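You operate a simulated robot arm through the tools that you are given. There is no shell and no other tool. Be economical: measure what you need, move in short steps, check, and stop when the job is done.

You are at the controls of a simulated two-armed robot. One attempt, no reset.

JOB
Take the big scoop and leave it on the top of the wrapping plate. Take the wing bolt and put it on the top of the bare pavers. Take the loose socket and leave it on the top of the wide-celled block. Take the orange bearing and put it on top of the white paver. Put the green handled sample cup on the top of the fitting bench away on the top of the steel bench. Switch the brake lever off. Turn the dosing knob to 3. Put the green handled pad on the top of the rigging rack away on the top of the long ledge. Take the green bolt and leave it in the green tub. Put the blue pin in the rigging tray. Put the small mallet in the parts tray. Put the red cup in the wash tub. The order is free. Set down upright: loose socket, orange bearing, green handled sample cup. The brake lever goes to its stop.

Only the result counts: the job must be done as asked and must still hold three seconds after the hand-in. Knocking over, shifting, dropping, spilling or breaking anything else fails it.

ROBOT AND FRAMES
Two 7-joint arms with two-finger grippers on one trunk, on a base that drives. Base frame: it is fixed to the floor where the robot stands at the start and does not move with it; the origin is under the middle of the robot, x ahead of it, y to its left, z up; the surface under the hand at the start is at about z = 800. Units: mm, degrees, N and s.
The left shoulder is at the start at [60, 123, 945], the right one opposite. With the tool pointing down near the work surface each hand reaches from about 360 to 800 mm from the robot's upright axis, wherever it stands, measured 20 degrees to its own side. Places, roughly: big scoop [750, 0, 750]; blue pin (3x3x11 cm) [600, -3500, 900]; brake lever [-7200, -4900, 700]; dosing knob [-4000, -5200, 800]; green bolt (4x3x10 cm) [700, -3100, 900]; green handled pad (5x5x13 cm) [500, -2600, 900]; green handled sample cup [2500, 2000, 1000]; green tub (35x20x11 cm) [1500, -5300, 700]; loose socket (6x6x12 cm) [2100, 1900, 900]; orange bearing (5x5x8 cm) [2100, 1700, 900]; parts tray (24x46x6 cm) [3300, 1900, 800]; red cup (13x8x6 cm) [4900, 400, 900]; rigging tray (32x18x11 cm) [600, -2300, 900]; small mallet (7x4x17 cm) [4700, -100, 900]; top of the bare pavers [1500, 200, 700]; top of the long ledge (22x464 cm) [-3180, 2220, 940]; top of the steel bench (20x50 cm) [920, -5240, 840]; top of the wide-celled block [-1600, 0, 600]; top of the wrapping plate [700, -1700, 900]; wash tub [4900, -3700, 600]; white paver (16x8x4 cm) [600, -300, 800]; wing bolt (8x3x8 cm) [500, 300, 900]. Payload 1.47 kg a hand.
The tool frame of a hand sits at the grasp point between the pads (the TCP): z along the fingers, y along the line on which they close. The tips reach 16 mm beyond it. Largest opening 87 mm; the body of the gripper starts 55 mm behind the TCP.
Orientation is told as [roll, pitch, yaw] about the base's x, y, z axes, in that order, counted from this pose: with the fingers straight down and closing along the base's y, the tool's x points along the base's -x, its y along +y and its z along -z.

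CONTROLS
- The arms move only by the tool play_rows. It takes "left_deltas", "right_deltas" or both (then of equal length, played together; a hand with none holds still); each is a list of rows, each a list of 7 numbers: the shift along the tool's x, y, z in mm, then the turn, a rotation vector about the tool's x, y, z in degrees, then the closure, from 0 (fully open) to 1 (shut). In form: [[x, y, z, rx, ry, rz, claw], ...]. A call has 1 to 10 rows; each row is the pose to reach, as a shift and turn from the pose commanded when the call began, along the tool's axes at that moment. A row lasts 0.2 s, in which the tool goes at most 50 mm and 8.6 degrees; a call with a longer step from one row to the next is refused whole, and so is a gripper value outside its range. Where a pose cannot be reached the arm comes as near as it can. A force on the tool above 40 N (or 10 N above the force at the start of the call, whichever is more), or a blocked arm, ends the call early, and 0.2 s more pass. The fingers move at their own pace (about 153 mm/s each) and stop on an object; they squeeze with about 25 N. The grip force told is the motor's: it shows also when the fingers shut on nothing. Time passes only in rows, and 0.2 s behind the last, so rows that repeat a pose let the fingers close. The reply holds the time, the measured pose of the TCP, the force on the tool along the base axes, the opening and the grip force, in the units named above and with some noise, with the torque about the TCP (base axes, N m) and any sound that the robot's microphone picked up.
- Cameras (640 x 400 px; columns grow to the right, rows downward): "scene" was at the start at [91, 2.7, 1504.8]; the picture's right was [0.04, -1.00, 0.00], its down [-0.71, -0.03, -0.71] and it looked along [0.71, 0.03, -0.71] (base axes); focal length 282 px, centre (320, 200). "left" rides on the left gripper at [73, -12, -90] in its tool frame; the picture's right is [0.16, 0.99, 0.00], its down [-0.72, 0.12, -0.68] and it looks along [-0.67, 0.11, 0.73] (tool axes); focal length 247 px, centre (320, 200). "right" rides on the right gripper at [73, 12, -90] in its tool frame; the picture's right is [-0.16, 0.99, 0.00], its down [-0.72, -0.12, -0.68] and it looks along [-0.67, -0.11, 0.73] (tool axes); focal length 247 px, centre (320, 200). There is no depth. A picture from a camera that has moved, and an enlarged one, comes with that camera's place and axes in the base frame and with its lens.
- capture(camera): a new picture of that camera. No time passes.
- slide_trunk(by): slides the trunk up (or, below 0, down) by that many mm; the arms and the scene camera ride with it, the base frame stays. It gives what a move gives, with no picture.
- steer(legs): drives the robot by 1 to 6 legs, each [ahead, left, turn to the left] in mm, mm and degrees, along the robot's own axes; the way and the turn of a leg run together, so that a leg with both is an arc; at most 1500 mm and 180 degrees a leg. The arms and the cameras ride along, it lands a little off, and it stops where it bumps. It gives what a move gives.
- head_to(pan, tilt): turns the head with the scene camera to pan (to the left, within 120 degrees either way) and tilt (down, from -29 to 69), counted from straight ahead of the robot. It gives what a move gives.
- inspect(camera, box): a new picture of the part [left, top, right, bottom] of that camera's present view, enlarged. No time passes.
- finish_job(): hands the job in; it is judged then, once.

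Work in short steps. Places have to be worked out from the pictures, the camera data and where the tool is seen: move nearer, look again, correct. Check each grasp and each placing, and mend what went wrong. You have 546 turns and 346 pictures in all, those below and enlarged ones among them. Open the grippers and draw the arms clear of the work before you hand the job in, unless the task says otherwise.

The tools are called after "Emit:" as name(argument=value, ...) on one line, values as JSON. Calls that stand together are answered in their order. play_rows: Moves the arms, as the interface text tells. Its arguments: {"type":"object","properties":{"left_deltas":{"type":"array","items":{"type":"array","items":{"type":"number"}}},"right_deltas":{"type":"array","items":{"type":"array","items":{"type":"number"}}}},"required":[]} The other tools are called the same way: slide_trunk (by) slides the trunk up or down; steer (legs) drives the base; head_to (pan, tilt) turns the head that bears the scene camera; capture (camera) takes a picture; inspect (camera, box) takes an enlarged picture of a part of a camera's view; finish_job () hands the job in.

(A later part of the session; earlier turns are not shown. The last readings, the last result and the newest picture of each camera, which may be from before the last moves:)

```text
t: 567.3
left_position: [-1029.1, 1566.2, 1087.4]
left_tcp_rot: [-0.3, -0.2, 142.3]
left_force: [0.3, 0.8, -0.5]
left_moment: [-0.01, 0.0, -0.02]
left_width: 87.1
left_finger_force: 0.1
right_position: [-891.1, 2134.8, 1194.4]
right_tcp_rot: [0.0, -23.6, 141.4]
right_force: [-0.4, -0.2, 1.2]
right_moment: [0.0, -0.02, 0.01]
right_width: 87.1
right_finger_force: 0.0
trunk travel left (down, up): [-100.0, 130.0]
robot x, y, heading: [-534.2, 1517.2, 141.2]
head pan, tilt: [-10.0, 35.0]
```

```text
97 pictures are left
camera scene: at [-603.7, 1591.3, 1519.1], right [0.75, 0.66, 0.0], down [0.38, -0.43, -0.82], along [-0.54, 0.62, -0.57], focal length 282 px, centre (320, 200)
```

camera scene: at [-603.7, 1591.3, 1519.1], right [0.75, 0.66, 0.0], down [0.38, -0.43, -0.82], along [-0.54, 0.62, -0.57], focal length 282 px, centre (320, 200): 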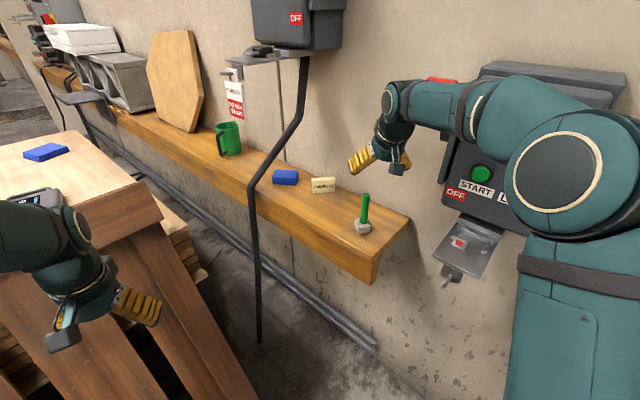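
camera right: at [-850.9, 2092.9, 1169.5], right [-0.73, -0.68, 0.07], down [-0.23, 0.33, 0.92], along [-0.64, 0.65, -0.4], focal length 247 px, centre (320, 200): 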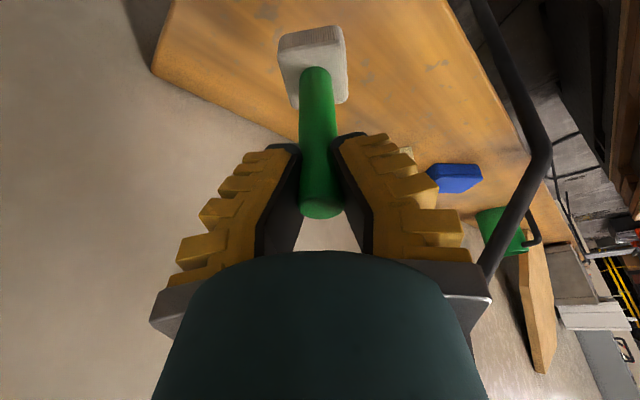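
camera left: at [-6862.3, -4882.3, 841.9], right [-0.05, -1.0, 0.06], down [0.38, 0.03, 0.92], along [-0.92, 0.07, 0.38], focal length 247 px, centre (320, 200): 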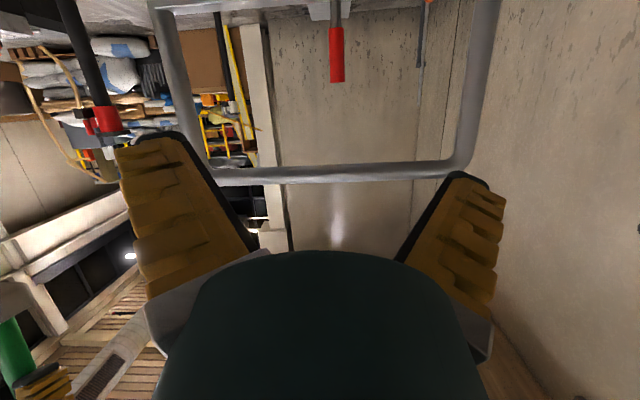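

Pad stands on the ledge. Retract the right hand and restore it to pointing down.

Emit:
play_rows(right_deltas=[[37, 0, -16, 0, 0, 0, 0], [73, 0, -32, 0, 0, 0, 0], [110, 0, -49, 0, 0, 0, 0], [146, 0, -65, 0, 0, 0, 0], [183, 0, -81, 0, 8, 0, 0], [183, 0, -81, 0, 16, 0, 0], [183, 0, -81, 0, 24, 0, 0]])

Emit:
capture(camera="scene")

```text
t: 568.9
left_position: [-1026.8, 1568.1, 1087.3]
left_tcp_rot: [-0.3, -0.3, 142.3]
left_force: [0.6, -0.3, 0.3]
left_moment: [-0.01, 0.02, 0.0]
left_width: 87.1
left_finger_force: 0.2
right_position: [-733.6, 2013.8, 1198.1]
right_tcp_rot: [0.1, 0.1, 141.2]
right_force: [-0.7, -0.2, -0.8]
right_moment: [0.04, 0.01, -0.01]
right_width: 86.9
right_finger_force: 0.1
trunk travel left (down, up): [-100.0, 130.0]
robot x, y, heading: [-535.8, 1521.6, 141.0]
head pan, tilt: [-10.0, 35.0]
```

```text
96 pictures are left
camera scene: at [-601.8, 1592.5, 1519.5], right [0.75, 0.66, 0.0], down [0.38, -0.43, -0.82], along [-0.54, 0.62, -0.57], focal length 282 px, centre (320, 200)
```

scene: 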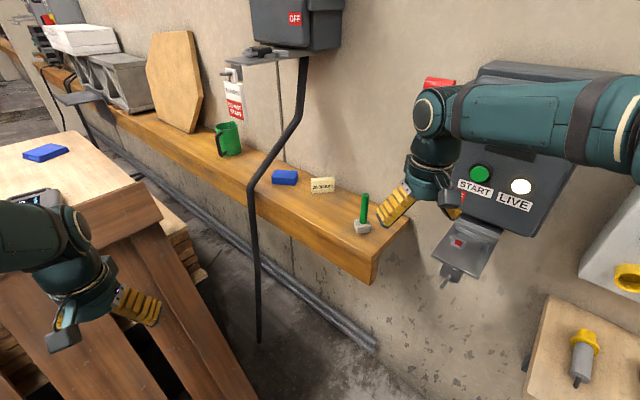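

Done with the pad. Next, I want the socket on the block nearer the stated place (y≈0): drive back to the block.

Emit:
steer(legs=[[-320, 0, 0], [0, 0, 39], [0, 1000, 0], [0, 590, 0]])

Emit:
head_to(pan=0, tilt=42)

Emit:
slide_trunk(by=-95)

Emit:
capture(camera="scene")

```text
t: 586.9
left_position: [-680.5, -549.7, 1088.2]
left_tcp_rot: [-0.3, -0.3, -178.2]
left_force: [0.9, -0.7, 0.3]
left_moment: [-0.02, 0.01, 0.02]
left_width: 87.0
left_finger_force: 0.1
right_position: [-737.4, -17.4, 1197.7]
right_tcp_rot: [0.1, 0.0, -179.3]
right_force: [0.4, -0.4, -0.2]
right_moment: [0.03, -0.02, -0.01]
right_width: 87.0
right_finger_force: 0.1
trunk travel left (down, up): [-100.0, 130.0]
robot x, y, heading: [-268.1, -271.9, -179.3]
head pan, tilt: [-10.0, 35.0]
```

```text
t: 587.6
left_position: [-681.0, -550.2, 1088.0]
left_tcp_rot: [-0.3, -0.3, -178.2]
left_force: [0.0, 0.5, -0.2]
left_moment: [0.01, 0.04, 0.0]
left_width: 86.9
left_finger_force: 0.0
right_position: [-737.9, -17.9, 1197.7]
right_tcp_rot: [0.1, 0.0, -179.2]
right_force: [-0.4, -0.1, 0.5]
right_moment: [0.03, -0.02, 0.02]
right_width: 87.0
right_finger_force: 0.0
trunk travel left (down, up): [-100.0, 130.0]
robot x, y, heading: [-272.0, -271.2, -179.2]
head pan, tilt: [0.0, 42.0]
```

```text
t: 588.9
left_position: [-680.3, -548.7, 993.0]
left_tcp_rot: [-0.3, -0.2, -178.1]
left_force: [0.7, -0.1, -0.3]
left_moment: [0.0, 0.01, 0.0]
left_width: 86.8
left_finger_force: 0.1
right_position: [-738.0, -18.5, 1102.5]
right_tcp_rot: [0.1, 0.0, -179.2]
right_force: [0.3, -0.1, -0.5]
right_moment: [-0.03, -0.01, -0.03]
right_width: 87.0
right_finger_force: 0.1
trunk travel left (down, up): [-5.0, 225.0]
robot x, y, heading: [-270.2, -275.2, -179.1]
head pan, tilt: [0.0, 42.0]
```

```text
95 pictures are left
camera scene: at [-364.7, -274.7, 1414.1], right [-0.01, 1.0, 0.0], down [0.67, 0.01, -0.74], along [-0.74, -0.01, -0.67], focal length 282 px, centre (320, 200)
```

scene: 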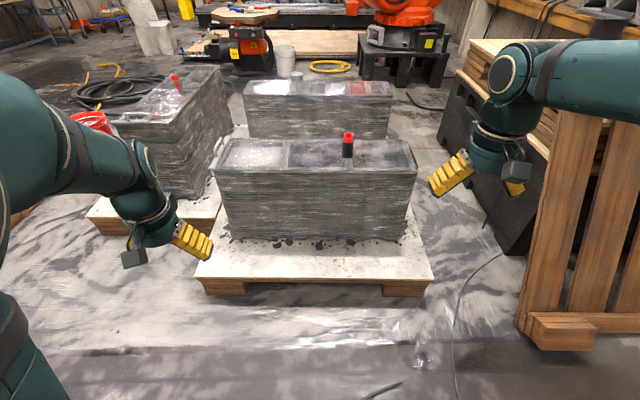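

Drive ahead 575 and line up on the socket.

Emit:
steer(legs=[[575, 0, 0]])

Emit:
play_rows(right_deltas=[[-40, 17, 20, 0, 0, 0, 0], [-80, 34, 40, 0, 0, 0, 0], [-120, 51, 60, 0, 0, 0, 0], [-160, 68, 80, 0, 0, 0, 0], [-190, 90, 110, 0, 0, 0, 0], [-210, 115, 145, 0, 0, 0, 0], [-210, 136, 180, 0, 0, 0, 0]])

Emit:
capture(camera="right")

Emit:
capture(camera="scene")

```text
t: 592.1
left_position: [-1253.8, -560.2, 993.0]
left_tcp_rot: [-0.3, -0.3, -177.9]
left_force: [0.0, 0.0, -0.6]
left_moment: [0.03, -0.04, -0.03]
left_width: 87.1
left_finger_force: 0.1
right_position: [-1313.0, -29.4, 1102.6]
right_tcp_rot: [0.1, -0.1, -179.0]
right_force: [-0.5, 0.3, 0.0]
right_moment: [0.02, -0.03, 0.01]
right_width: 87.2
right_finger_force: 0.1
trunk travel left (down, up): [-5.0, 225.0]
robot x, y, heading: [-840.8, -281.2, -179.2]
head pan, tilt: [0.0, 42.0]
```

```text
t: 593.8
left_position: [-1253.1, -560.2, 993.3]
left_tcp_rot: [-0.3, -0.3, -177.9]
left_force: [1.5, 0.0, -0.3]
left_moment: [-0.01, 0.01, 0.0]
left_width: 86.7
left_finger_force: 0.2
right_position: [-1521.7, -169.9, 922.7]
right_tcp_rot: [0.1, -0.1, -179.0]
right_force: [0.0, 0.0, -0.6]
right_moment: [0.02, -0.03, 0.0]
right_width: 87.2
right_finger_force: 0.0
trunk travel left (down, up): [-5.0, 225.0]
robot x, y, heading: [-842.3, -282.7, -178.7]
head pan, tilt: [0.0, 42.0]
```

```text
94 pictures are left
camera right: at [-1448.6, -181.5, 1012.8], right [-0.14, -0.99, 0.0], down [-0.73, 0.1, 0.68], along [-0.67, 0.1, -0.73], focal length 247 px, centre (320, 200)
```

right: 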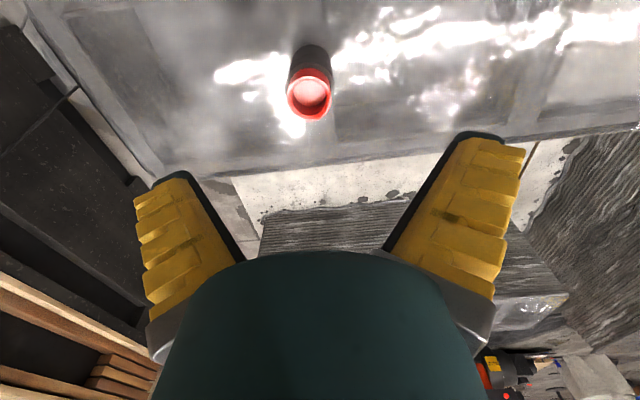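

```text
93 pictures are left
camera scene: at [-939.6, -284.3, 1414.0], right [-0.02, 1.0, 0.0], down [0.67, 0.01, -0.74], along [-0.74, -0.01, -0.67], focal length 282 px, centre (320, 200)
```

scene: 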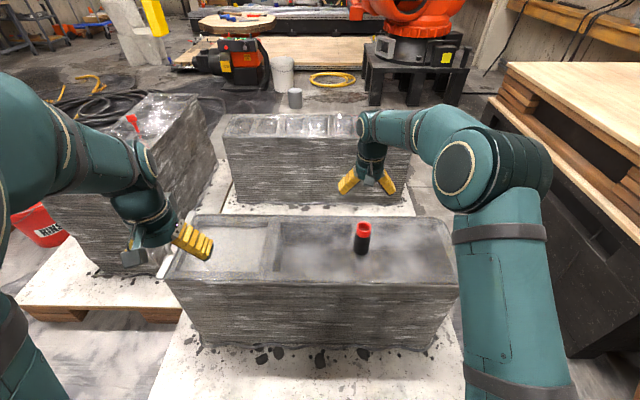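

Socket at [-1535,-157]. Correct 13 mm each way, descend to z≈725 and grip.

Emit:
play_rows(right_deltas=[[-13, -13, 20, 0, 0, 0, 0], [-13, -13, 65, 0, 0, 0, 0], [-13, -13, 110, 0, 0, 0, 0], [-13, -13, 155, 0, 0, 0, 0], [-13, -13, 197, 0, 0, 0, 0], [-13, -13, 197, 0, 0, 0, 0.4], [-13, -13, 197, 0, 0, 0, 0.8], [-13, -13, 197, 0, 0, 0, 1]])

Emit:
capture(camera="right")

```text
t: 595.5
left_position: [-1252.4, -560.1, 993.0]
left_tcp_rot: [-0.3, -0.2, -177.9]
left_force: [-0.4, -0.1, -0.7]
left_moment: [0.01, 0.01, 0.03]
left_width: 86.9
left_finger_force: 0.1
right_position: [-1534.4, -156.8, 726.2]
right_tcp_rot: [0.1, 0.1, -179.0]
right_force: [0.3, 0.7, 0.7]
right_moment: [0.07, -0.05, -0.02]
right_width: 49.2
right_finger_force: 25.2
trunk travel left (down, up): [-5.0, 225.0]
robot x, y, heading: [-846.1, -280.1, -179.1]
head pan, tilt: [0.0, 42.0]
```

```text
92 pictures are left
camera right: at [-1461.6, -168.4, 817.3], right [-0.14, -0.99, 0.0], down [-0.73, 0.1, 0.68], along [-0.67, 0.1, -0.73], focal length 247 px, centre (320, 200)
```

right: 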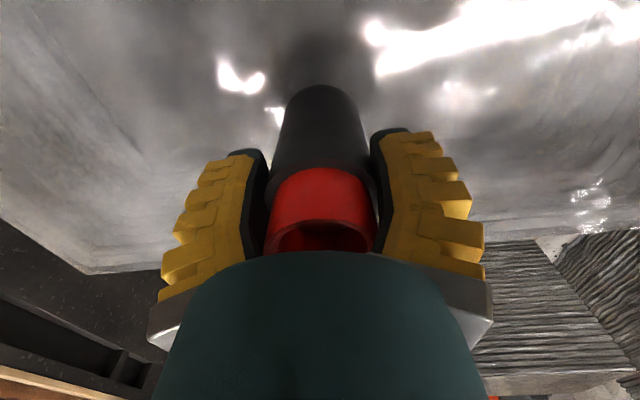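

Gripped. Lift 45 mm, move 155 mm to +y and 15 mm ahead.

Emit:
play_rows(right_deltas=[[0, 0, -20, 0, 0, 0, 1], [0, 0, -45, 0, 0, 0, 1], [-5, -40, -45, 0, 0, 0, 1], [-10, -80, -45, 0, 0, 0, 1], [-15, -120, -45, 0, 0, 0, 1], [-18, -155, -45, 0, 0, 0, 1], [-18, -155, -30, 0, 0, 0, 1], [-18, -155, -18, 0, 0, 0, 1], [-18, -155, -10, 0, 0, 0, 1]])

Emit:
inspect(camera="scene", box=[260, 180, 480, 320])

```text
t: 597.5
left_position: [-1254.4, -560.3, 993.8]
left_tcp_rot: [-0.2, -0.4, -178.0]
left_force: [-0.3, 0.3, 0.3]
left_moment: [0.02, 0.0, -0.01]
left_width: 87.2
left_finger_force: 0.0
right_position: [-1554.7, -2.9, 735.3]
right_tcp_rot: [0.1, 0.0, -179.0]
right_force: [-0.7, -0.2, -3.2]
right_moment: [0.0, -0.02, -0.03]
right_width: 48.9
right_finger_force: 25.1
trunk travel left (down, up): [-5.0, 225.0]
robot x, y, heading: [-847.1, -280.2, -179.0]
head pan, tilt: [0.0, 42.0]
```

```text
2.86 times, centred on (370, 250) of scene
camera zoom: at [-939.7, -283.9, 1414.0], right [-0.02, 1.0, 0.0], down [0.67, 0.01, -0.74], along [-0.74, -0.01, -0.67], focal length 807 px, centre (177, 57)
```

zoom: 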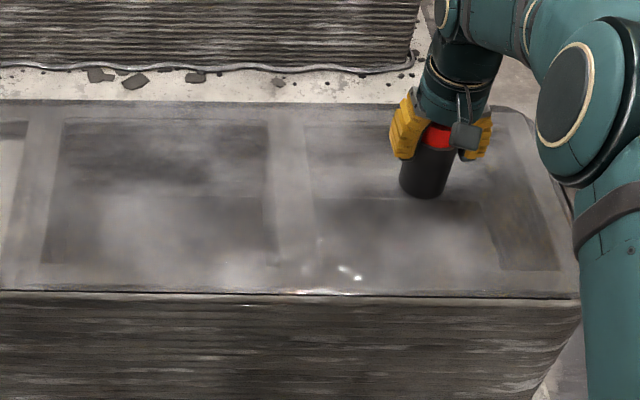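

Over the right cell. Lower gently and see if it is supported at the same height.

Emit:
play_rows(right_deltas=[[0, 0, 3, 0, 0, 0, 1], [0, 0, 6, 0, 0, 0, 1], [0, 0, 9, 0, 0, 0, 1], [0, 0, 12, 0, 0, 0, 1]])

```text
t: 598.5
left_position: [-1252.3, -560.2, 993.1]
left_tcp_rot: [-0.3, -0.3, -177.9]
left_force: [0.4, -0.6, 0.0]
left_moment: [0.05, 0.0, -0.03]
left_width: 86.9
left_finger_force: 0.0
right_position: [-1553.8, -3.4, 727.4]
right_tcp_rot: [0.0, -0.2, -179.0]
right_force: [1.0, 0.0, 15.5]
right_moment: [0.06, -0.57, -0.05]
right_width: 49.4
right_finger_force: 25.1
trunk travel left (down, up): [-5.0, 225.0]
robot x, y, heading: [-845.0, -283.5, -179.3]
head pan, tilt: [0.0, 42.0]
```

Supported at the same level (solid top). Unload, open, rise.

Emit:
play_rows(right_deltas=[[0, 0, -4, 0, 0, 0, 1], [0, 0, -4, 0, 0, 0, 0.6], [0, 0, -4, 0, 0, 0, 0.3], [0, 0, -4, 0, 0, 0, 0], [0, 0, -20, 0, 0, 0, 0], [0, 0, -60, 0, 0, 0, 0], [0, 0, -110, 0, 0, 0, 0], [0, 0, -160, 0, 0, 0, 0]])

Emit:
inspect(camera="scene", box=[260, 140, 480, 320])

```text
t: 600.4
left_position: [-1253.6, -560.1, 993.8]
left_tcp_rot: [-0.3, -0.4, -177.9]
left_force: [0.9, 0.1, 0.5]
left_moment: [0.01, 0.05, -0.06]
left_width: 87.0
left_finger_force: 0.0
right_position: [-1552.5, -2.1, 885.1]
right_tcp_rot: [0.1, -0.1, -179.0]
right_force: [-1.0, 0.7, 0.5]
right_moment: [0.0, 0.02, 0.02]
right_width: 87.1
right_finger_force: 0.0
trunk travel left (down, up): [-5.0, 225.0]
robot x, y, heading: [-844.7, -282.4, -178.8]
head pan, tilt: [0.0, 42.0]
```

```text
2.22 times, centred on (370, 230) of scene
camera zoom: at [-938.7, -284.2, 1414.1], right [-0.02, 1.0, 0.0], down [0.67, 0.01, -0.74], along [-0.74, -0.01, -0.67], focal length 628 px, centre (209, 133)
```

zoom: 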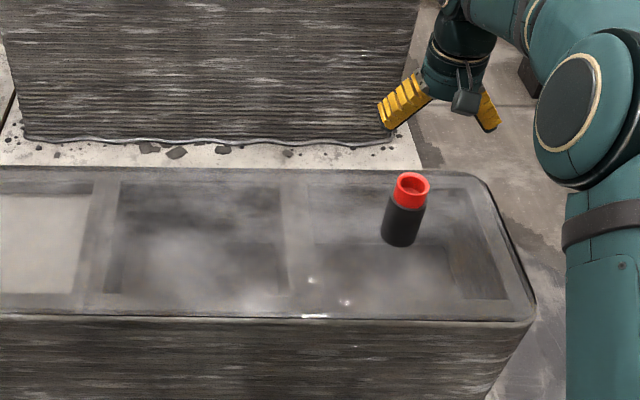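

Socket is in place. Raise trunk and right hand, then drive to the fitting bench for the green-handled cup.

Emit:
slide_trunk(by=95)

Emit:
play_rows(right_deltas=[[30, 0, -35, 0, 0, 0, 0], [60, 0, -70, 0, 0, 0, 0], [95, 0, -105, 0, 0, 0, 0], [130, 0, -140, 0, 0, 0, 0], [170, 0, -165, 0, 0, 0, 0], [210, 0, -180, 0, 0, 0, 0]])

Emit:
steer(legs=[[-500, 0, 0], [0, -1180, 0], [-1500, 0, 0], [-1250, 0, 0]])

Emit:
steer(legs=[[0, 0, -90]])

Emit:
head_to(pan=0, tilt=35)

Emit:
capture(camera="scene")

```text
t: 601.6
left_position: [-1252.9, -560.9, 1087.2]
left_tcp_rot: [-0.3, -0.3, -177.9]
left_force: [0.3, -0.3, -1.4]
left_moment: [-0.03, -0.04, 0.02]
left_width: 86.8
left_finger_force: 0.1
right_position: [-1552.6, -2.7, 976.8]
right_tcp_rot: [0.1, -0.1, -179.0]
right_force: [0.6, -1.0, -0.3]
right_moment: [0.0, -0.01, 0.03]
right_width: 87.1
right_finger_force: 0.1
trunk travel left (down, up): [-100.0, 130.0]
robot x, y, heading: [-844.0, -280.1, -179.1]
head pan, tilt: [0.0, 42.0]
```

```text
t: 603.0
left_position: [-1251.9, -558.9, 1089.2]
left_tcp_rot: [-0.2, -0.4, -177.9]
left_force: [0.3, 0.5, -0.2]
left_moment: [-0.01, 0.05, 0.03]
left_width: 87.1
left_finger_force: 0.1
right_position: [-1341.3, 2.2, 1159.5]
right_tcp_rot: [0.1, 0.0, -179.1]
right_force: [0.3, -0.4, 0.3]
right_moment: [0.01, 0.01, 0.0]
right_width: 87.0
right_finger_force: 0.0
trunk travel left (down, up): [-100.0, 130.0]
robot x, y, heading: [-850.3, -281.0, -178.9]
head pan, tilt: [0.0, 42.0]
```

```text
t: 629.3
left_position: [2006.7, 655.1, 1087.2]
left_tcp_rot: [-0.4, -0.3, -178.4]
left_force: [0.8, 0.9, -0.5]
left_moment: [0.03, 0.0, -0.02]
left_width: 86.8
left_finger_force: 0.0
right_position: [1921.0, 1217.1, 1158.7]
right_tcp_rot: [0.0, -0.1, -179.4]
right_force: [-0.1, 0.2, -0.5]
right_moment: [0.02, 0.01, -0.02]
right_width: 87.0
right_finger_force: 0.0
trunk travel left (down, up): [-100.0, 130.0]
robot x, y, heading: [2415.3, 934.8, -179.3]
head pan, tilt: [0.0, 42.0]
```

```text
t: 633.5
left_position: [2138.2, 1339.1, 1087.6]
left_tcp_rot: [-0.4, -0.3, 92.0]
left_force: [0.3, -0.3, 0.5]
left_moment: [0.0, -0.01, -0.02]
left_width: 87.0
left_finger_force: 0.0
right_position: [2700.0, 1429.2, 1159.1]
right_tcp_rot: [0.1, 0.0, 90.9]
right_force: [-0.9, -0.6, 0.5]
right_moment: [-0.01, 0.01, -0.04]
right_width: 87.0
right_finger_force: 0.2
trunk travel left (down, up): [-100.0, 130.0]
robot x, y, heading: [2418.3, 933.6, 91.0]
head pan, tilt: [0.0, 42.0]
```

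```text
t: 634.1
left_position: [2137.6, 1339.1, 1088.1]
left_tcp_rot: [-0.3, -0.2, 92.2]
left_force: [-1.1, -0.3, 0.5]
left_moment: [0.01, 0.02, 0.02]
left_width: 87.2
left_finger_force: 0.0
right_position: [2698.7, 1429.1, 1157.6]
right_tcp_rot: [0.0, -0.1, 90.9]
right_force: [0.6, -0.3, 0.4]
right_moment: [-0.02, 0.0, 0.01]
right_width: 86.7
right_finger_force: 0.0
trunk travel left (down, up): [-100.0, 130.0]
robot x, y, heading: [2416.6, 928.0, 91.0]
head pan, tilt: [0.0, 35.0]
```

```text
89 pictures are left
camera scene: at [2414.8, 1028.0, 1519.4], right [1.0, 0.02, 0.0], down [0.01, -0.57, -0.82], along [-0.01, 0.82, -0.57], focal length 282 px, centre (320, 200)
```

scene: 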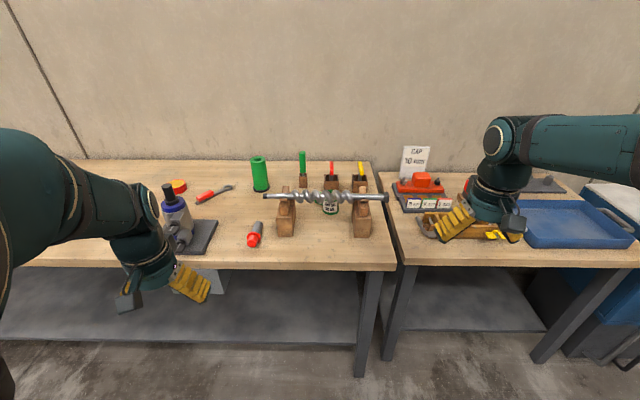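

Enlarge the cup behind the auger.

Emit:
inspect(camera="scene", box=[255, 145, 405, 245])

```text
4.00 times, centred on (330, 195) of scene
camera zoom: at [2414.8, 1028.0, 1519.4], right [1.0, 0.02, 0.0], down [0.01, -0.57, -0.82], along [-0.01, 0.82, -0.57], focal length 1130 px, centre (280, 220)
```

zoom: 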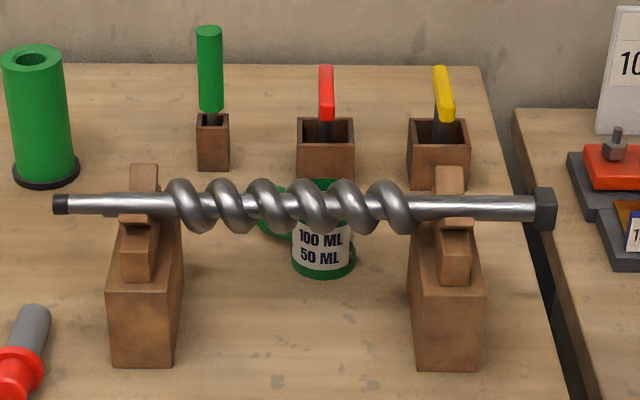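

The cup (⌀≈62, top z≈955) is at ≈[2446,1908], with the auger in front (y≈1780, up to z≈1045). I'll use the left hand with fingers front/back. Drive right 230 and ahead 300.

Emit:
steer(legs=[[0, -230, 0], [295, 0, 0]])

Emit:
play_rows(left_deltas=[[-10, -8, -10, 0, 0, 8.5, 0], [-20, -16, -20, 0, 0, 17, 0], [-30, -24, -30, 0, 0, 25.5, 0], [-45, -32, -35, 0, 0, 34, 0], [-60, -40, -40, 0, 0, 42.5, 0], [-75, -48, -40, 0, 0, 51, 0], [-90, -55, -40, 0, 0, 59.5, 0], [-105, -62, -40, 0, 0, 68, 0], [-120, -69, -40, 0, 0, 76.5, 0], [-135, -76, -40, 0, 0, 85, 0]])

Emit:
capture(camera="left")

Emit:
capture(camera="scene")

```text
t: 638.4
left_position: [2360.1, 1639.4, 1087.4]
left_tcp_rot: [-0.3, -0.3, 92.0]
left_force: [0.1, 0.0, -0.3]
left_moment: [-0.05, 0.0, 0.01]
left_width: 86.7
left_finger_force: 0.1
right_position: [2920.9, 1728.8, 1158.6]
right_tcp_rot: [0.0, 0.1, 90.9]
right_force: [0.3, 0.9, -0.3]
right_moment: [0.02, 0.0, 0.02]
right_width: 87.0
right_finger_force: 0.1
trunk travel left (down, up): [-100.0, 130.0]
robot x, y, heading: [2639.6, 1230.9, 90.9]
head pan, tilt: [0.0, 35.0]
```

```text
t: 640.6
left_position: [2430.8, 1775.8, 1129.0]
left_tcp_rot: [0.1, -0.2, 6.8]
left_force: [0.3, 0.6, -0.7]
left_moment: [0.0, 0.01, -0.01]
left_width: 87.1
left_finger_force: 0.1
right_position: [2923.1, 1728.9, 1158.6]
right_tcp_rot: [0.2, 0.0, 90.9]
right_force: [0.0, 0.3, 0.8]
right_moment: [0.0, 0.05, 0.02]
right_width: 87.0
right_finger_force: 0.1
trunk travel left (down, up): [-100.0, 130.0]
robot x, y, heading: [2638.1, 1229.5, 90.8]
head pan, tilt: [0.0, 35.0]
```

```text
87 pictures are left
camera left: at [2359.8, 1756.2, 1219.2], right [-0.28, 0.96, 0.0], down [0.7, 0.2, 0.68], along [0.66, 0.19, -0.73], focal length 247 px, centre (320, 200)
```

left: 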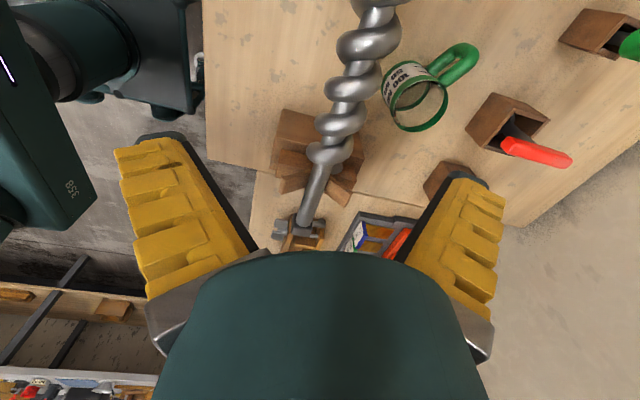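

```text
86 pictures are left
camera scene: at [2636.6, 1327.9, 1519.4], right [1.0, 0.02, 0.0], down [0.01, -0.57, -0.82], along [-0.01, 0.82, -0.57], focal length 282 px, centre (320, 200)
```

scene: 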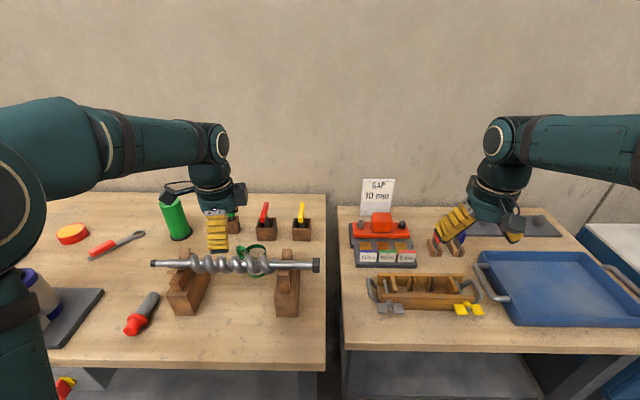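

Cup rim centre ≈[2437,1888]; its handle points back-left. Turn the hand another 25° (clear of the handle) and move above the cup.

Emit:
play_rows(left_deltas=[[-5, 30, 0, 0, 0, 7, 0], [-10, 60, 0, 0, 0, 14, 0], [-14, 90, 0, 0, 0, 20, 0], [-18, 111, 0, 0, 0, 25, 0], [-18, 111, 40, 0, 0, 25, 0], [-18, 111, 70, 0, 0, 25, 0]])

Emit:
capture(camera="left")

Emit:
inspect(camera="scene", box=[140, 170, 340, 320])

```text
t: 642.0
left_position: [2436.5, 1889.4, 1058.4]
left_tcp_rot: [0.4, -0.3, -18.1]
left_force: [-0.3, -0.1, 0.3]
left_moment: [0.06, 0.03, 0.01]
left_width: 87.1
left_finger_force: 0.1
right_position: [2922.5, 1728.3, 1158.5]
right_tcp_rot: [0.1, 0.0, 90.8]
right_force: [0.2, -0.5, 0.1]
right_moment: [-0.01, -0.01, -0.01]
right_width: 87.1
right_finger_force: 0.1
trunk travel left (down, up): [-100.0, 130.0]
robot x, y, heading: [2633.8, 1228.4, 90.8]
head pan, tilt: [0.0, 35.0]
```

```text
85 pictures are left
camera left: at [2362.8, 1900.1, 1148.9], right [0.16, 0.99, 0.01], down [0.72, -0.12, 0.68], along [0.68, -0.1, -0.73], focal length 247 px, centre (320, 200)
```

left: 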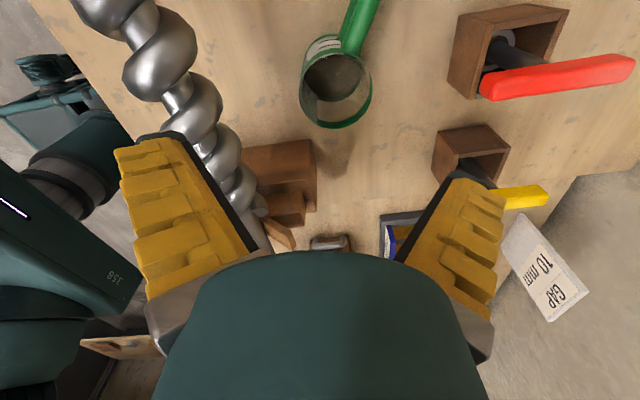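

```text
2.67 times, centred on (240, 245) of scene
camera zoom: at [2636.6, 1327.7, 1519.4], right [1.0, 0.02, 0.0], down [0.01, -0.57, -0.82], along [-0.01, 0.82, -0.57], focal length 753 px, centre (533, 80)
```

zoom: 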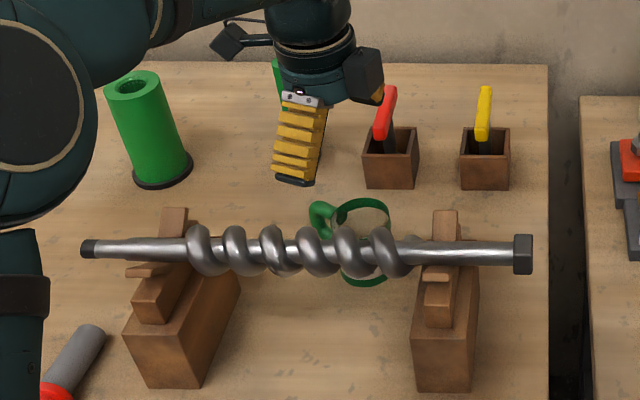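

Refined: cup ≈[2443,1906], rim z≈925, handle toward -x. Shift 16 mm, lower to z≈955 and check.

Emit:
play_rows(left_deltas=[[-2, 16, 20, 0, 0, 0, 0], [-2, 16, 60, 0, 0, 0, 0], [-2, 16, 100, 0, 0, 0, 0]])

Emit:
capture(camera="left")

Emit:
inspect(camera="scene", box=[140, 170, 340, 320])

```text
t: 642.8
left_position: [2443.8, 1904.2, 959.1]
left_tcp_rot: [0.2, -0.1, -17.9]
left_force: [0.0, 0.1, -0.2]
left_moment: [-0.04, 0.0, -0.02]
left_width: 86.9
left_finger_force: 0.1
right_position: [2921.6, 1727.8, 1158.4]
right_tcp_rot: [0.1, 0.0, 90.9]
right_force: [-0.3, -0.1, 0.0]
right_moment: [-0.03, 0.01, 0.02]
right_width: 87.1
right_finger_force: 0.1
trunk travel left (down, up): [-100.0, 130.0]
robot x, y, heading: [2636.5, 1229.0, 90.9]
head pan, tilt: [0.0, 35.0]
```

```text
83 pictures are left
camera left: at [2370.2, 1915.1, 1048.8], right [0.15, 0.99, 0.0], down [0.72, -0.12, 0.68], along [0.68, -0.1, -0.73], focal length 247 px, centre (320, 200)
```

left: 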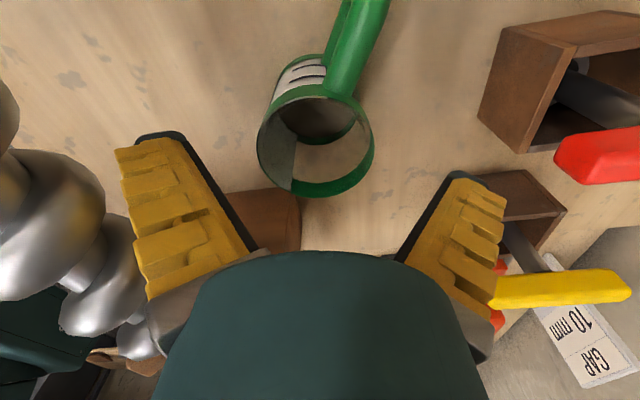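

```text
2.67 times, centred on (240, 245) of scene
camera zoom: at [2636.5, 1328.4, 1519.3], right [1.0, 0.02, 0.0], down [0.01, -0.57, -0.82], along [-0.01, 0.82, -0.57], focal length 753 px, centre (533, 80)
```

zoom: 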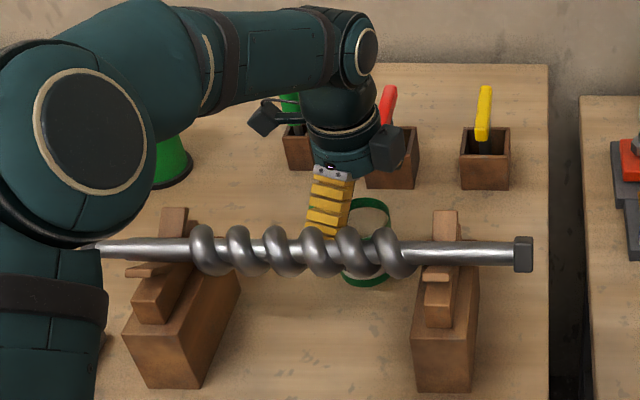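

Centred within 3 mm. Lower to z≈901 and close.

Emit:
play_rows(left_deltas=[[3, -3, 20, 0, 0, 0, 0], [3, -3, 40, 0, 0, 0, 0], [3, -3, 58, 0, 0, 0, 0], [3, -3, 58, 0, 0, 0, 0.15], [3, -3, 58, 0, 0, 0, 0.3], [3, -3, 58, 0, 0, 0, 0.45], [3, -3, 58, 0, 0, 0, 0.6]])

Emit:
capture(camera="left")

```text
t: 644.4
left_position: [2439.9, 1902.9, 901.8]
left_tcp_rot: [0.3, -0.1, -18.0]
left_force: [0.2, 0.0, 0.2]
left_moment: [0.0, 0.0, -0.01]
left_width: 62.8
left_finger_force: 24.9
right_position: [2921.6, 1727.7, 1158.4]
right_tcp_rot: [0.1, 0.1, 90.8]
right_force: [0.2, 0.0, -0.4]
right_moment: [-0.04, 0.03, -0.01]
right_width: 87.2
right_finger_force: 0.0
trunk travel left (down, up): [-100.0, 130.0]
robot x, y, heading: [2638.5, 1229.9, 91.0]
head pan, tilt: [0.0, 35.0]
```

```text
81 pictures are left
camera left: at [2366.9, 1913.0, 992.5], right [0.15, 0.99, 0.01], down [0.72, -0.12, 0.68], along [0.68, -0.1, -0.73], focal length 247 px, centre (320, 200)
```

left: 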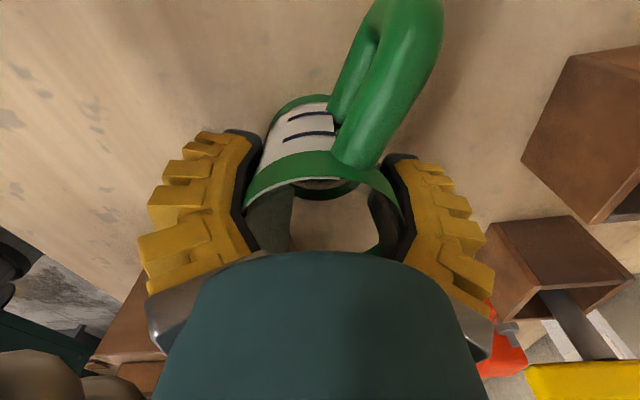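

Gripped at 63 mm. Lift straight up.

Emit:
play_rows(left_deltas=[[0, 0, -20, 0, 0, 0, 1], [0, 0, -60, 0, 0, 0, 1], [0, 0, -100, 0, 0, 0, 1], [0, 0, -145, 0, 0, 0, 1], [0, 0, -190, 0, 0, 0, 1], [0, 0, -235, 0, 0, 0, 1], [0, 0, -270, 0, 0, 0, 1]])

Emit:
capture(camera="left")

```text
t: 646.0
left_position: [2438.8, 1901.7, 1171.4]
left_tcp_rot: [0.4, -0.3, -18.0]
left_force: [0.3, -0.4, -0.5]
left_moment: [-0.01, 0.01, -0.01]
left_width: 62.2
left_finger_force: 25.5
right_position: [2921.3, 1728.2, 1158.4]
right_tcp_rot: [0.1, 0.0, 90.9]
right_force: [-1.0, 0.3, -0.4]
right_moment: [-0.02, -0.06, 0.01]
right_width: 86.7
right_finger_force: 0.0
trunk travel left (down, up): [-100.0, 130.0]
robot x, y, heading: [2639.0, 1231.1, 91.1]
head pan, tilt: [0.0, 35.0]
```

```text
80 pictures are left
camera left: at [2365.7, 1912.4, 1262.7], right [0.15, 0.99, 0.01], down [0.72, -0.12, 0.68], along [0.68, -0.1, -0.73], focal length 247 px, centre (320, 200)
```

left: 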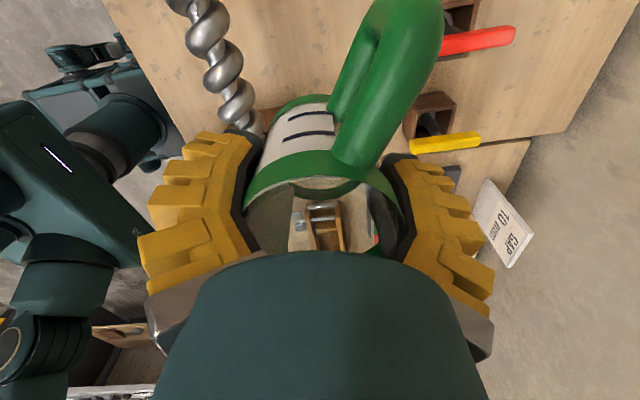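

Cup held. Retract it toward me while unwinding the wrist.

Emit:
play_rows(left_deltas=[[-10, -30, 0, 0, 0, -8.5, 1], [-20, -60, 0, 0, 0, -17, 1], [-30, -90, 0, 0, 0, -25.5, 1], [-40, -120, 0, 0, 0, -34, 1], [-50, -150, 0, 0, 0, -42.5, 1], [-60, -180, 0, 0, 0, -51, 1], [-70, -210, 0, 0, 0, -59.5, 1], [-80, -240, 0, 0, 0, -68, 1], [-88, -268, 0, 0, 0, -76.5, 1], [-95, -290, 0, 0, 0, -85, 1]])

Emit:
steer(legs=[[-330, 0, 0], [0, 0, -91], [1100, 0, 0], [0, -500, 0]])

Emit:
head_to(pan=0, tilt=20)

Emit:
capture(camera="scene")

```text
t: 648.2
left_position: [2440.4, 1594.4, 1171.0]
left_tcp_rot: [-0.1, -0.4, 67.2]
left_force: [0.3, 0.3, -1.1]
left_moment: [0.03, 0.05, 0.01]
left_width: 61.8
left_finger_force: 24.9
right_position: [2922.4, 1727.9, 1159.1]
right_tcp_rot: [0.1, 0.0, 90.9]
right_force: [0.4, -0.4, -0.3]
right_moment: [0.0, -0.04, 0.0]
right_width: 87.2
right_finger_force: 0.0
trunk travel left (down, up): [-100.0, 130.0]
robot x, y, heading: [2638.3, 1228.5, 90.7]
head pan, tilt: [0.0, 35.0]
```

```text
t: 664.0
left_position: [4111.3, 568.3, 1170.8]
left_tcp_rot: [-0.2, -0.3, -25.1]
left_force: [0.4, -0.4, -1.5]
left_moment: [-0.01, 0.01, -0.01]
left_width: 60.9
left_finger_force: 24.9
right_position: [4226.5, 81.3, 1157.9]
right_tcp_rot: [0.1, 0.0, -1.1]
right_force: [0.0, -0.6, 0.4]
right_moment: [-0.01, -0.01, 0.03]
right_width: 87.0
right_finger_force: 0.0
trunk travel left (down, up): [-100.0, 130.0]
robot x, y, heading: [3736.1, 384.1, -1.4]
head pan, tilt: [0.0, 35.0]
```

```text
t: 664.8
left_position: [4111.2, 568.9, 1170.7]
left_tcp_rot: [-0.2, -0.4, -25.1]
left_force: [0.7, -0.1, -0.8]
left_moment: [-0.02, -0.06, -0.03]
left_width: 60.8
left_finger_force: 25.1
right_position: [4225.6, 83.5, 1158.3]
right_tcp_rot: [0.1, 0.0, -1.3]
right_force: [-0.2, -0.4, 0.3]
right_moment: [0.03, 0.02, 0.07]
right_width: 87.1
right_finger_force: 0.0
trunk travel left (down, up): [-100.0, 130.0]
robot x, y, heading: [3736.0, 386.9, -1.3]
head pan, tilt: [0.0, 20.0]
```

```text
79 pictures are left
camera scene: at [3841.5, 380.6, 1543.3], right [-0.02, -1.0, 0.0], down [-0.34, 0.01, -0.94], along [0.94, -0.02, -0.34], focal length 282 px, centre (320, 200)
```

scene: 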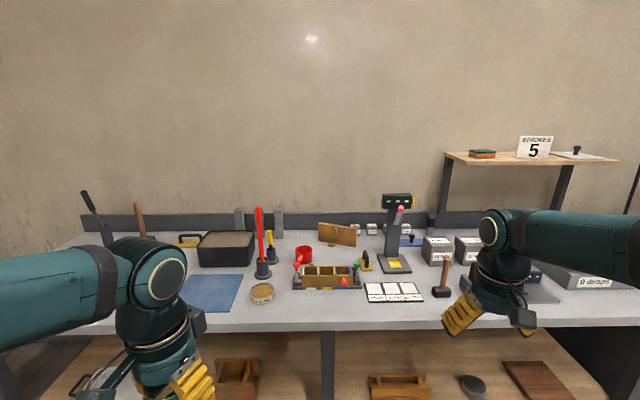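

Mallet stands at ≈[4752,-121] (handle up), red cup at ≈[4890,430]. Drive closer: ahead 430, right 340.

Emit:
steer(legs=[[430, 0, 1.3], [0, -340, 0]])

Emit:
head_to(pan=0, tilt=35)

Emit:
capture(camera="scene")

Emit:
capture(camera="right")

```text
t: 670.5
left_position: [4535.0, 234.3, 1170.5]
left_tcp_rot: [-0.3, -0.5, -24.0]
left_force: [-0.5, 0.0, -1.1]
left_moment: [-0.03, -0.01, -0.01]
left_width: 61.1
left_finger_force: 25.0
right_position: [4660.3, -250.5, 1159.0]
right_tcp_rot: [0.0, 0.0, 0.0]
right_force: [0.8, -0.7, -0.5]
right_moment: [-0.01, -0.02, 0.02]
right_width: 87.1
right_finger_force: 0.0
trunk travel left (down, up): [-100.0, 130.0]
robot x, y, heading: [4168.3, 40.1, -0.2]
head pan, tilt: [0.0, 20.0]
```

```text
t: 671.3
left_position: [4536.0, 233.0, 1171.1]
left_tcp_rot: [-0.2, -0.4, -23.9]
left_force: [-1.1, -0.5, -0.6]
left_moment: [-0.04, -0.02, 0.01]
left_width: 60.7
left_finger_force: 24.8
right_position: [4658.4, -249.8, 1158.3]
right_tcp_rot: [0.1, 0.0, 0.0]
right_force: [0.6, -0.7, 0.3]
right_moment: [-0.01, 0.01, 0.04]
right_width: 86.9
right_finger_force: 0.0
trunk travel left (down, up): [-100.0, 130.0]
robot x, y, heading: [4167.8, 41.7, -0.1]
head pan, tilt: [0.0, 35.0]
```

```text
78 pictures are left
camera scene: at [4264.4, 39.9, 1519.5], right [0.0, -1.0, 0.0], down [-0.57, 0.0, -0.82], along [0.82, 0.0, -0.57], focal length 282 px, centre (320, 200)
```

scene: 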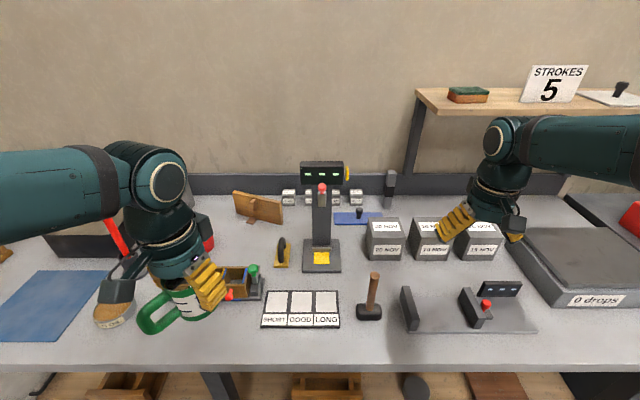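

```text
77 pictures are left
camera right: at [4586.5, -240.1, 1249.2], right [0.16, 0.99, 0.0], down [0.72, -0.12, 0.68], along [0.67, -0.11, -0.73], focal length 247 px, centre (320, 200)
```

right: 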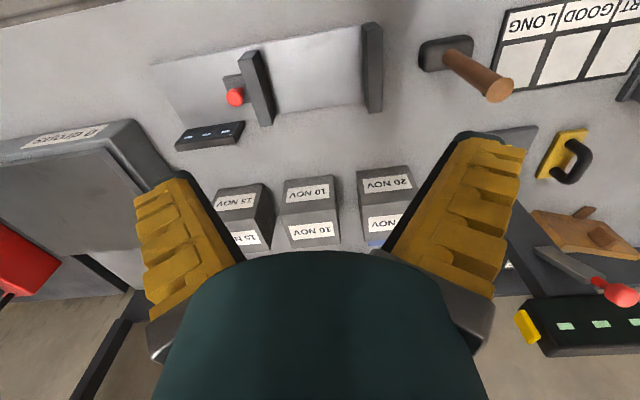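

Mallet handle at ≈[4693,-90], top z≈1008. Move above it and look once before gripping.

Emit:
play_rows(right_deltas=[[-9, 40, 0, 0, 0, 0, 0], [-18, 80, 0, 0, 0, 0, 0], [-26, 120, 20, 0, 0, 0, 0], [-34, 160, 40, 0, 0, 0, 0], [-34, 160, 78, 0, 0, 0, 0]])

Emit:
capture(camera="right")

```text
t: 672.5
left_position: [4535.0, 233.6, 1171.0]
left_tcp_rot: [-0.1, -0.2, -23.9]
left_force: [-0.9, -0.3, -0.7]
left_moment: [0.03, 0.01, 0.0]
left_width: 61.1
left_finger_force: 25.5
right_position: [4694.1, -91.6, 1080.3]
right_tcp_rot: [0.1, 0.0, -0.1]
right_force: [0.4, 0.7, -0.1]
right_moment: [0.0, -0.01, 0.02]
right_width: 87.0
right_finger_force: 0.1
trunk travel left (down, up): [-100.0, 130.0]
robot x, y, heading: [4169.4, 40.3, -0.0]
head pan, tilt: [0.0, 35.0]
```

```text
76 pictures are left
camera right: at [4620.6, -80.5, 1171.1], right [0.16, 0.99, 0.0], down [0.72, -0.12, 0.68], along [0.67, -0.11, -0.73], focal length 247 px, centre (320, 200)
```

right: 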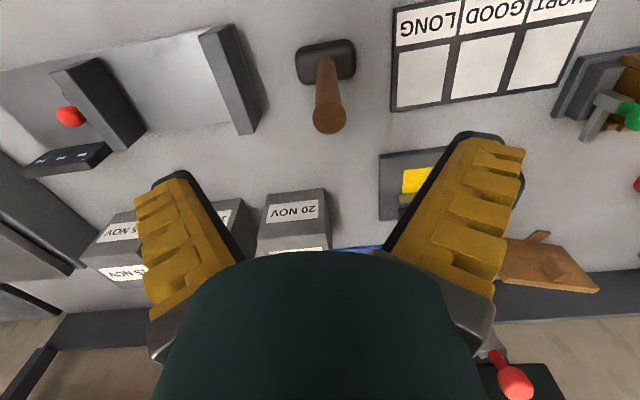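

Shift 6 mm, descend to z≈977, grip and lift.

Emit:
play_rows(right_deltas=[[0, 6, 35, 0, 0, 0, 0.2], [0, 6, 70, 0, 0, 0, 0.2], [0, 6, 103, 0, 0, 0, 0.2], [0, 6, 103, 0, 0, 0, 0.6], [0, 6, 103, 0, 0, 0, 1], [0, 6, 103, 0, 0, 0, 1], [0, 6, 85, 0, 0, 0, 1], [0, 6, 45, 0, 0, 0, 1], [0, 6, 0, 0, 0, 0, 1], [0, 6, -40, 0, 0, 0, 1]])

Emit:
capture(camera="right")

```text
t: 674.7
left_position: [4534.8, 234.0, 1170.8]
left_tcp_rot: [-0.2, -0.4, -23.9]
left_force: [1.1, -0.2, -0.8]
left_moment: [-0.01, 0.0, -0.03]
left_width: 60.9
left_finger_force: 25.3
right_position: [4691.8, -84.4, 1121.0]
right_tcp_rot: [0.0, 0.1, 0.0]
right_force: [-0.4, 0.3, -3.4]
right_moment: [0.01, -0.03, -0.04]
right_width: 10.0
right_finger_force: 25.1
trunk travel left (down, up): [-100.0, 130.0]
robot x, y, heading: [4166.6, 44.1, -0.1]
head pan, tilt: [0.0, 35.0]
```

```text
75 pictures are left
camera right: at [4619.8, -74.1, 1212.2], right [0.16, 0.99, 0.0], down [0.72, -0.12, 0.68], along [0.67, -0.11, -0.73], focal length 247 px, centre (320, 200)
```

right: 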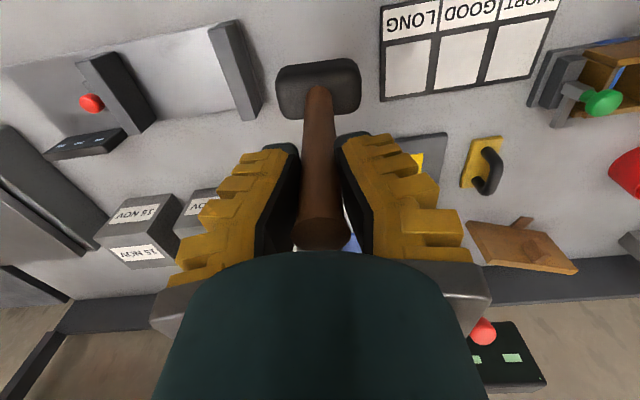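

Mallet held. Raise it a bit and drive to the parts tray (blue tray ≈[3297,1850]).

Emit:
play_rows(right_deltas=[[20, 0, -30, 0, 0, 0, 1], [40, 0, -60, 0, 0, 0, 1]])

Emit:
steer(legs=[[-420, 0, 0], [0, 0, 90], [0, 620, 0], [1080, 0, 0]])

Emit:
capture(camera="scene")

Emit:
capture(camera="right")

```text
t: 675.3
left_position: [4534.3, 233.2, 1170.8]
left_tcp_rot: [-0.2, -0.4, -23.8]
left_force: [-0.5, 0.9, -0.9]
left_moment: [0.03, 0.0, -0.02]
left_width: 61.1
left_finger_force: 25.4
right_position: [4652.5, -84.7, 1181.1]
right_tcp_rot: [0.1, 0.0, 0.0]
right_force: [-0.8, -0.9, -3.5]
right_moment: [-0.04, -0.04, -0.01]
right_width: 10.0
right_finger_force: 24.7
trunk travel left (down, up): [-100.0, 130.0]
robot x, y, heading: [4166.0, 43.2, -0.3]
head pan, tilt: [0.0, 35.0]
```

```text
t: 692.4
left_position: [2935.5, 1491.9, 1170.4]
left_tcp_rot: [-0.2, -0.3, 65.9]
left_force: [-0.5, -0.1, -0.9]
left_moment: [0.01, 0.0, 0.02]
left_width: 60.7
left_finger_force: 24.6
right_position: [3254.4, 1609.1, 1181.0]
right_tcp_rot: [0.1, 0.0, 89.8]
right_force: [-0.5, 0.1, -3.6]
right_moment: [0.03, 0.04, 0.02]
right_width: 9.5
right_finger_force: 25.4
trunk travel left (down, up): [-100.0, 130.0]
robot x, y, heading: [3129.6, 1123.0, 89.6]
head pan, tilt: [0.0, 35.0]
```

```text
74 pictures are left
camera scene: at [3127.2, 1220.0, 1519.4], right [1.0, 0.0, 0.0], down [0.0, -0.57, -0.82], along [0.0, 0.82, -0.57], focal length 282 px, centre (320, 200)
```

scene: 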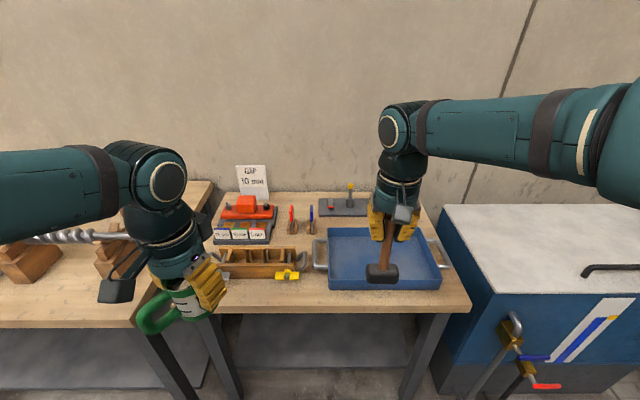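

```text
73 pictures are left
camera right: at [3242.7, 1535.1, 1270.7], right [-0.99, 0.16, 0.0], down [0.12, 0.72, 0.68], along [0.11, 0.67, -0.73], focal length 247 px, centre (320, 200)
```

right: 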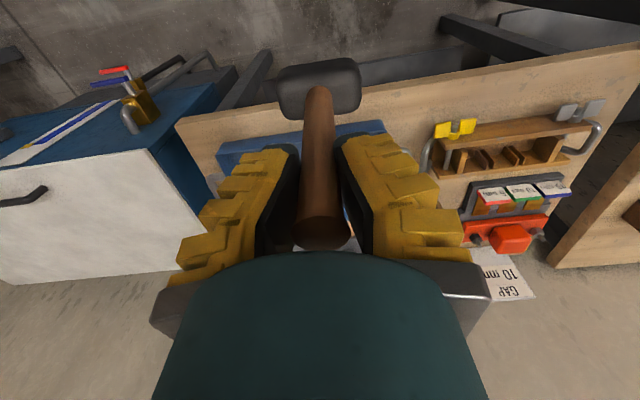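

Tray centre ≈[3314,1838]. Drive 60 ahead, then carry the mallet over the tray.

Emit:
steer(legs=[[60, 0, 0]])

Emit:
play_rows(right_deltas=[[-42, -14, 0, 0, 0, 0, 1], [-84, -28, 0, 0, 0, 0, 1], [-126, -42, 0, 0, 0, 0, 1], [-166, -56, 10, 0, 0, 0, 1], [-166, -56, 55, 0, 0, 0, 1], [-166, -56, 100, 0, 0, 0, 1]])

Emit:
capture(camera="scene")

```text
t: 693.3
left_position: [2934.6, 1553.6, 1169.8]
left_tcp_rot: [-0.1, -0.2, 65.9]
left_force: [-0.2, 0.0, -0.9]
left_moment: [-0.04, -0.02, -0.01]
left_width: 60.9
left_finger_force: 24.9
right_position: [3254.6, 1669.6, 1178.3]
right_tcp_rot: [0.1, 0.1, 89.9]
right_force: [0.1, 1.6, -3.0]
right_moment: [-0.02, 0.05, 0.02]
right_width: 9.5
right_finger_force: 24.9
trunk travel left (down, up): [-100.0, 130.0]
robot x, y, heading: [3126.5, 1183.5, 89.7]
head pan, tilt: [0.0, 35.0]
```

```text
t: 694.7
left_position: [2935.4, 1551.7, 1171.6]
left_tcp_rot: [-0.2, -0.2, 65.9]
left_force: [-0.4, -0.8, -0.8]
left_moment: [-0.02, -0.01, -0.02]
left_width: 61.0
left_finger_force: 25.0
right_position: [3312.5, 1835.2, 1078.2]
right_tcp_rot: [0.1, 0.1, 89.8]
right_force: [0.6, 0.3, -2.6]
right_moment: [0.01, 0.01, 0.01]
right_width: 9.9
right_finger_force: 24.6
trunk travel left (down, up): [-100.0, 130.0]
robot x, y, heading: [3123.8, 1182.8, 89.8]
head pan, tilt: [0.0, 35.0]
```

```text
72 pictures are left
camera scene: at [3127.6, 1280.7, 1519.3], right [1.0, 0.0, 0.0], down [0.0, -0.57, -0.82], along [0.0, 0.82, -0.57], focal length 282 px, centre (320, 200)
```

scene: 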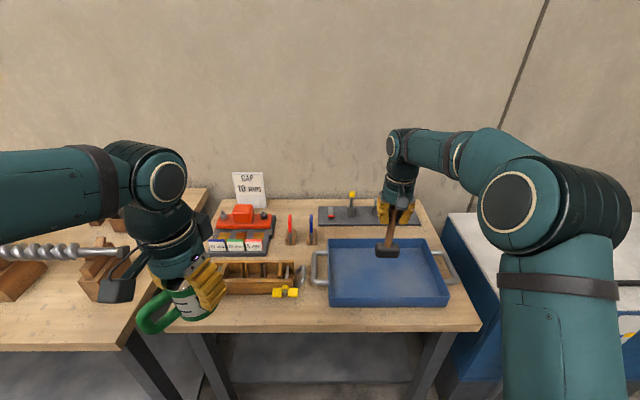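

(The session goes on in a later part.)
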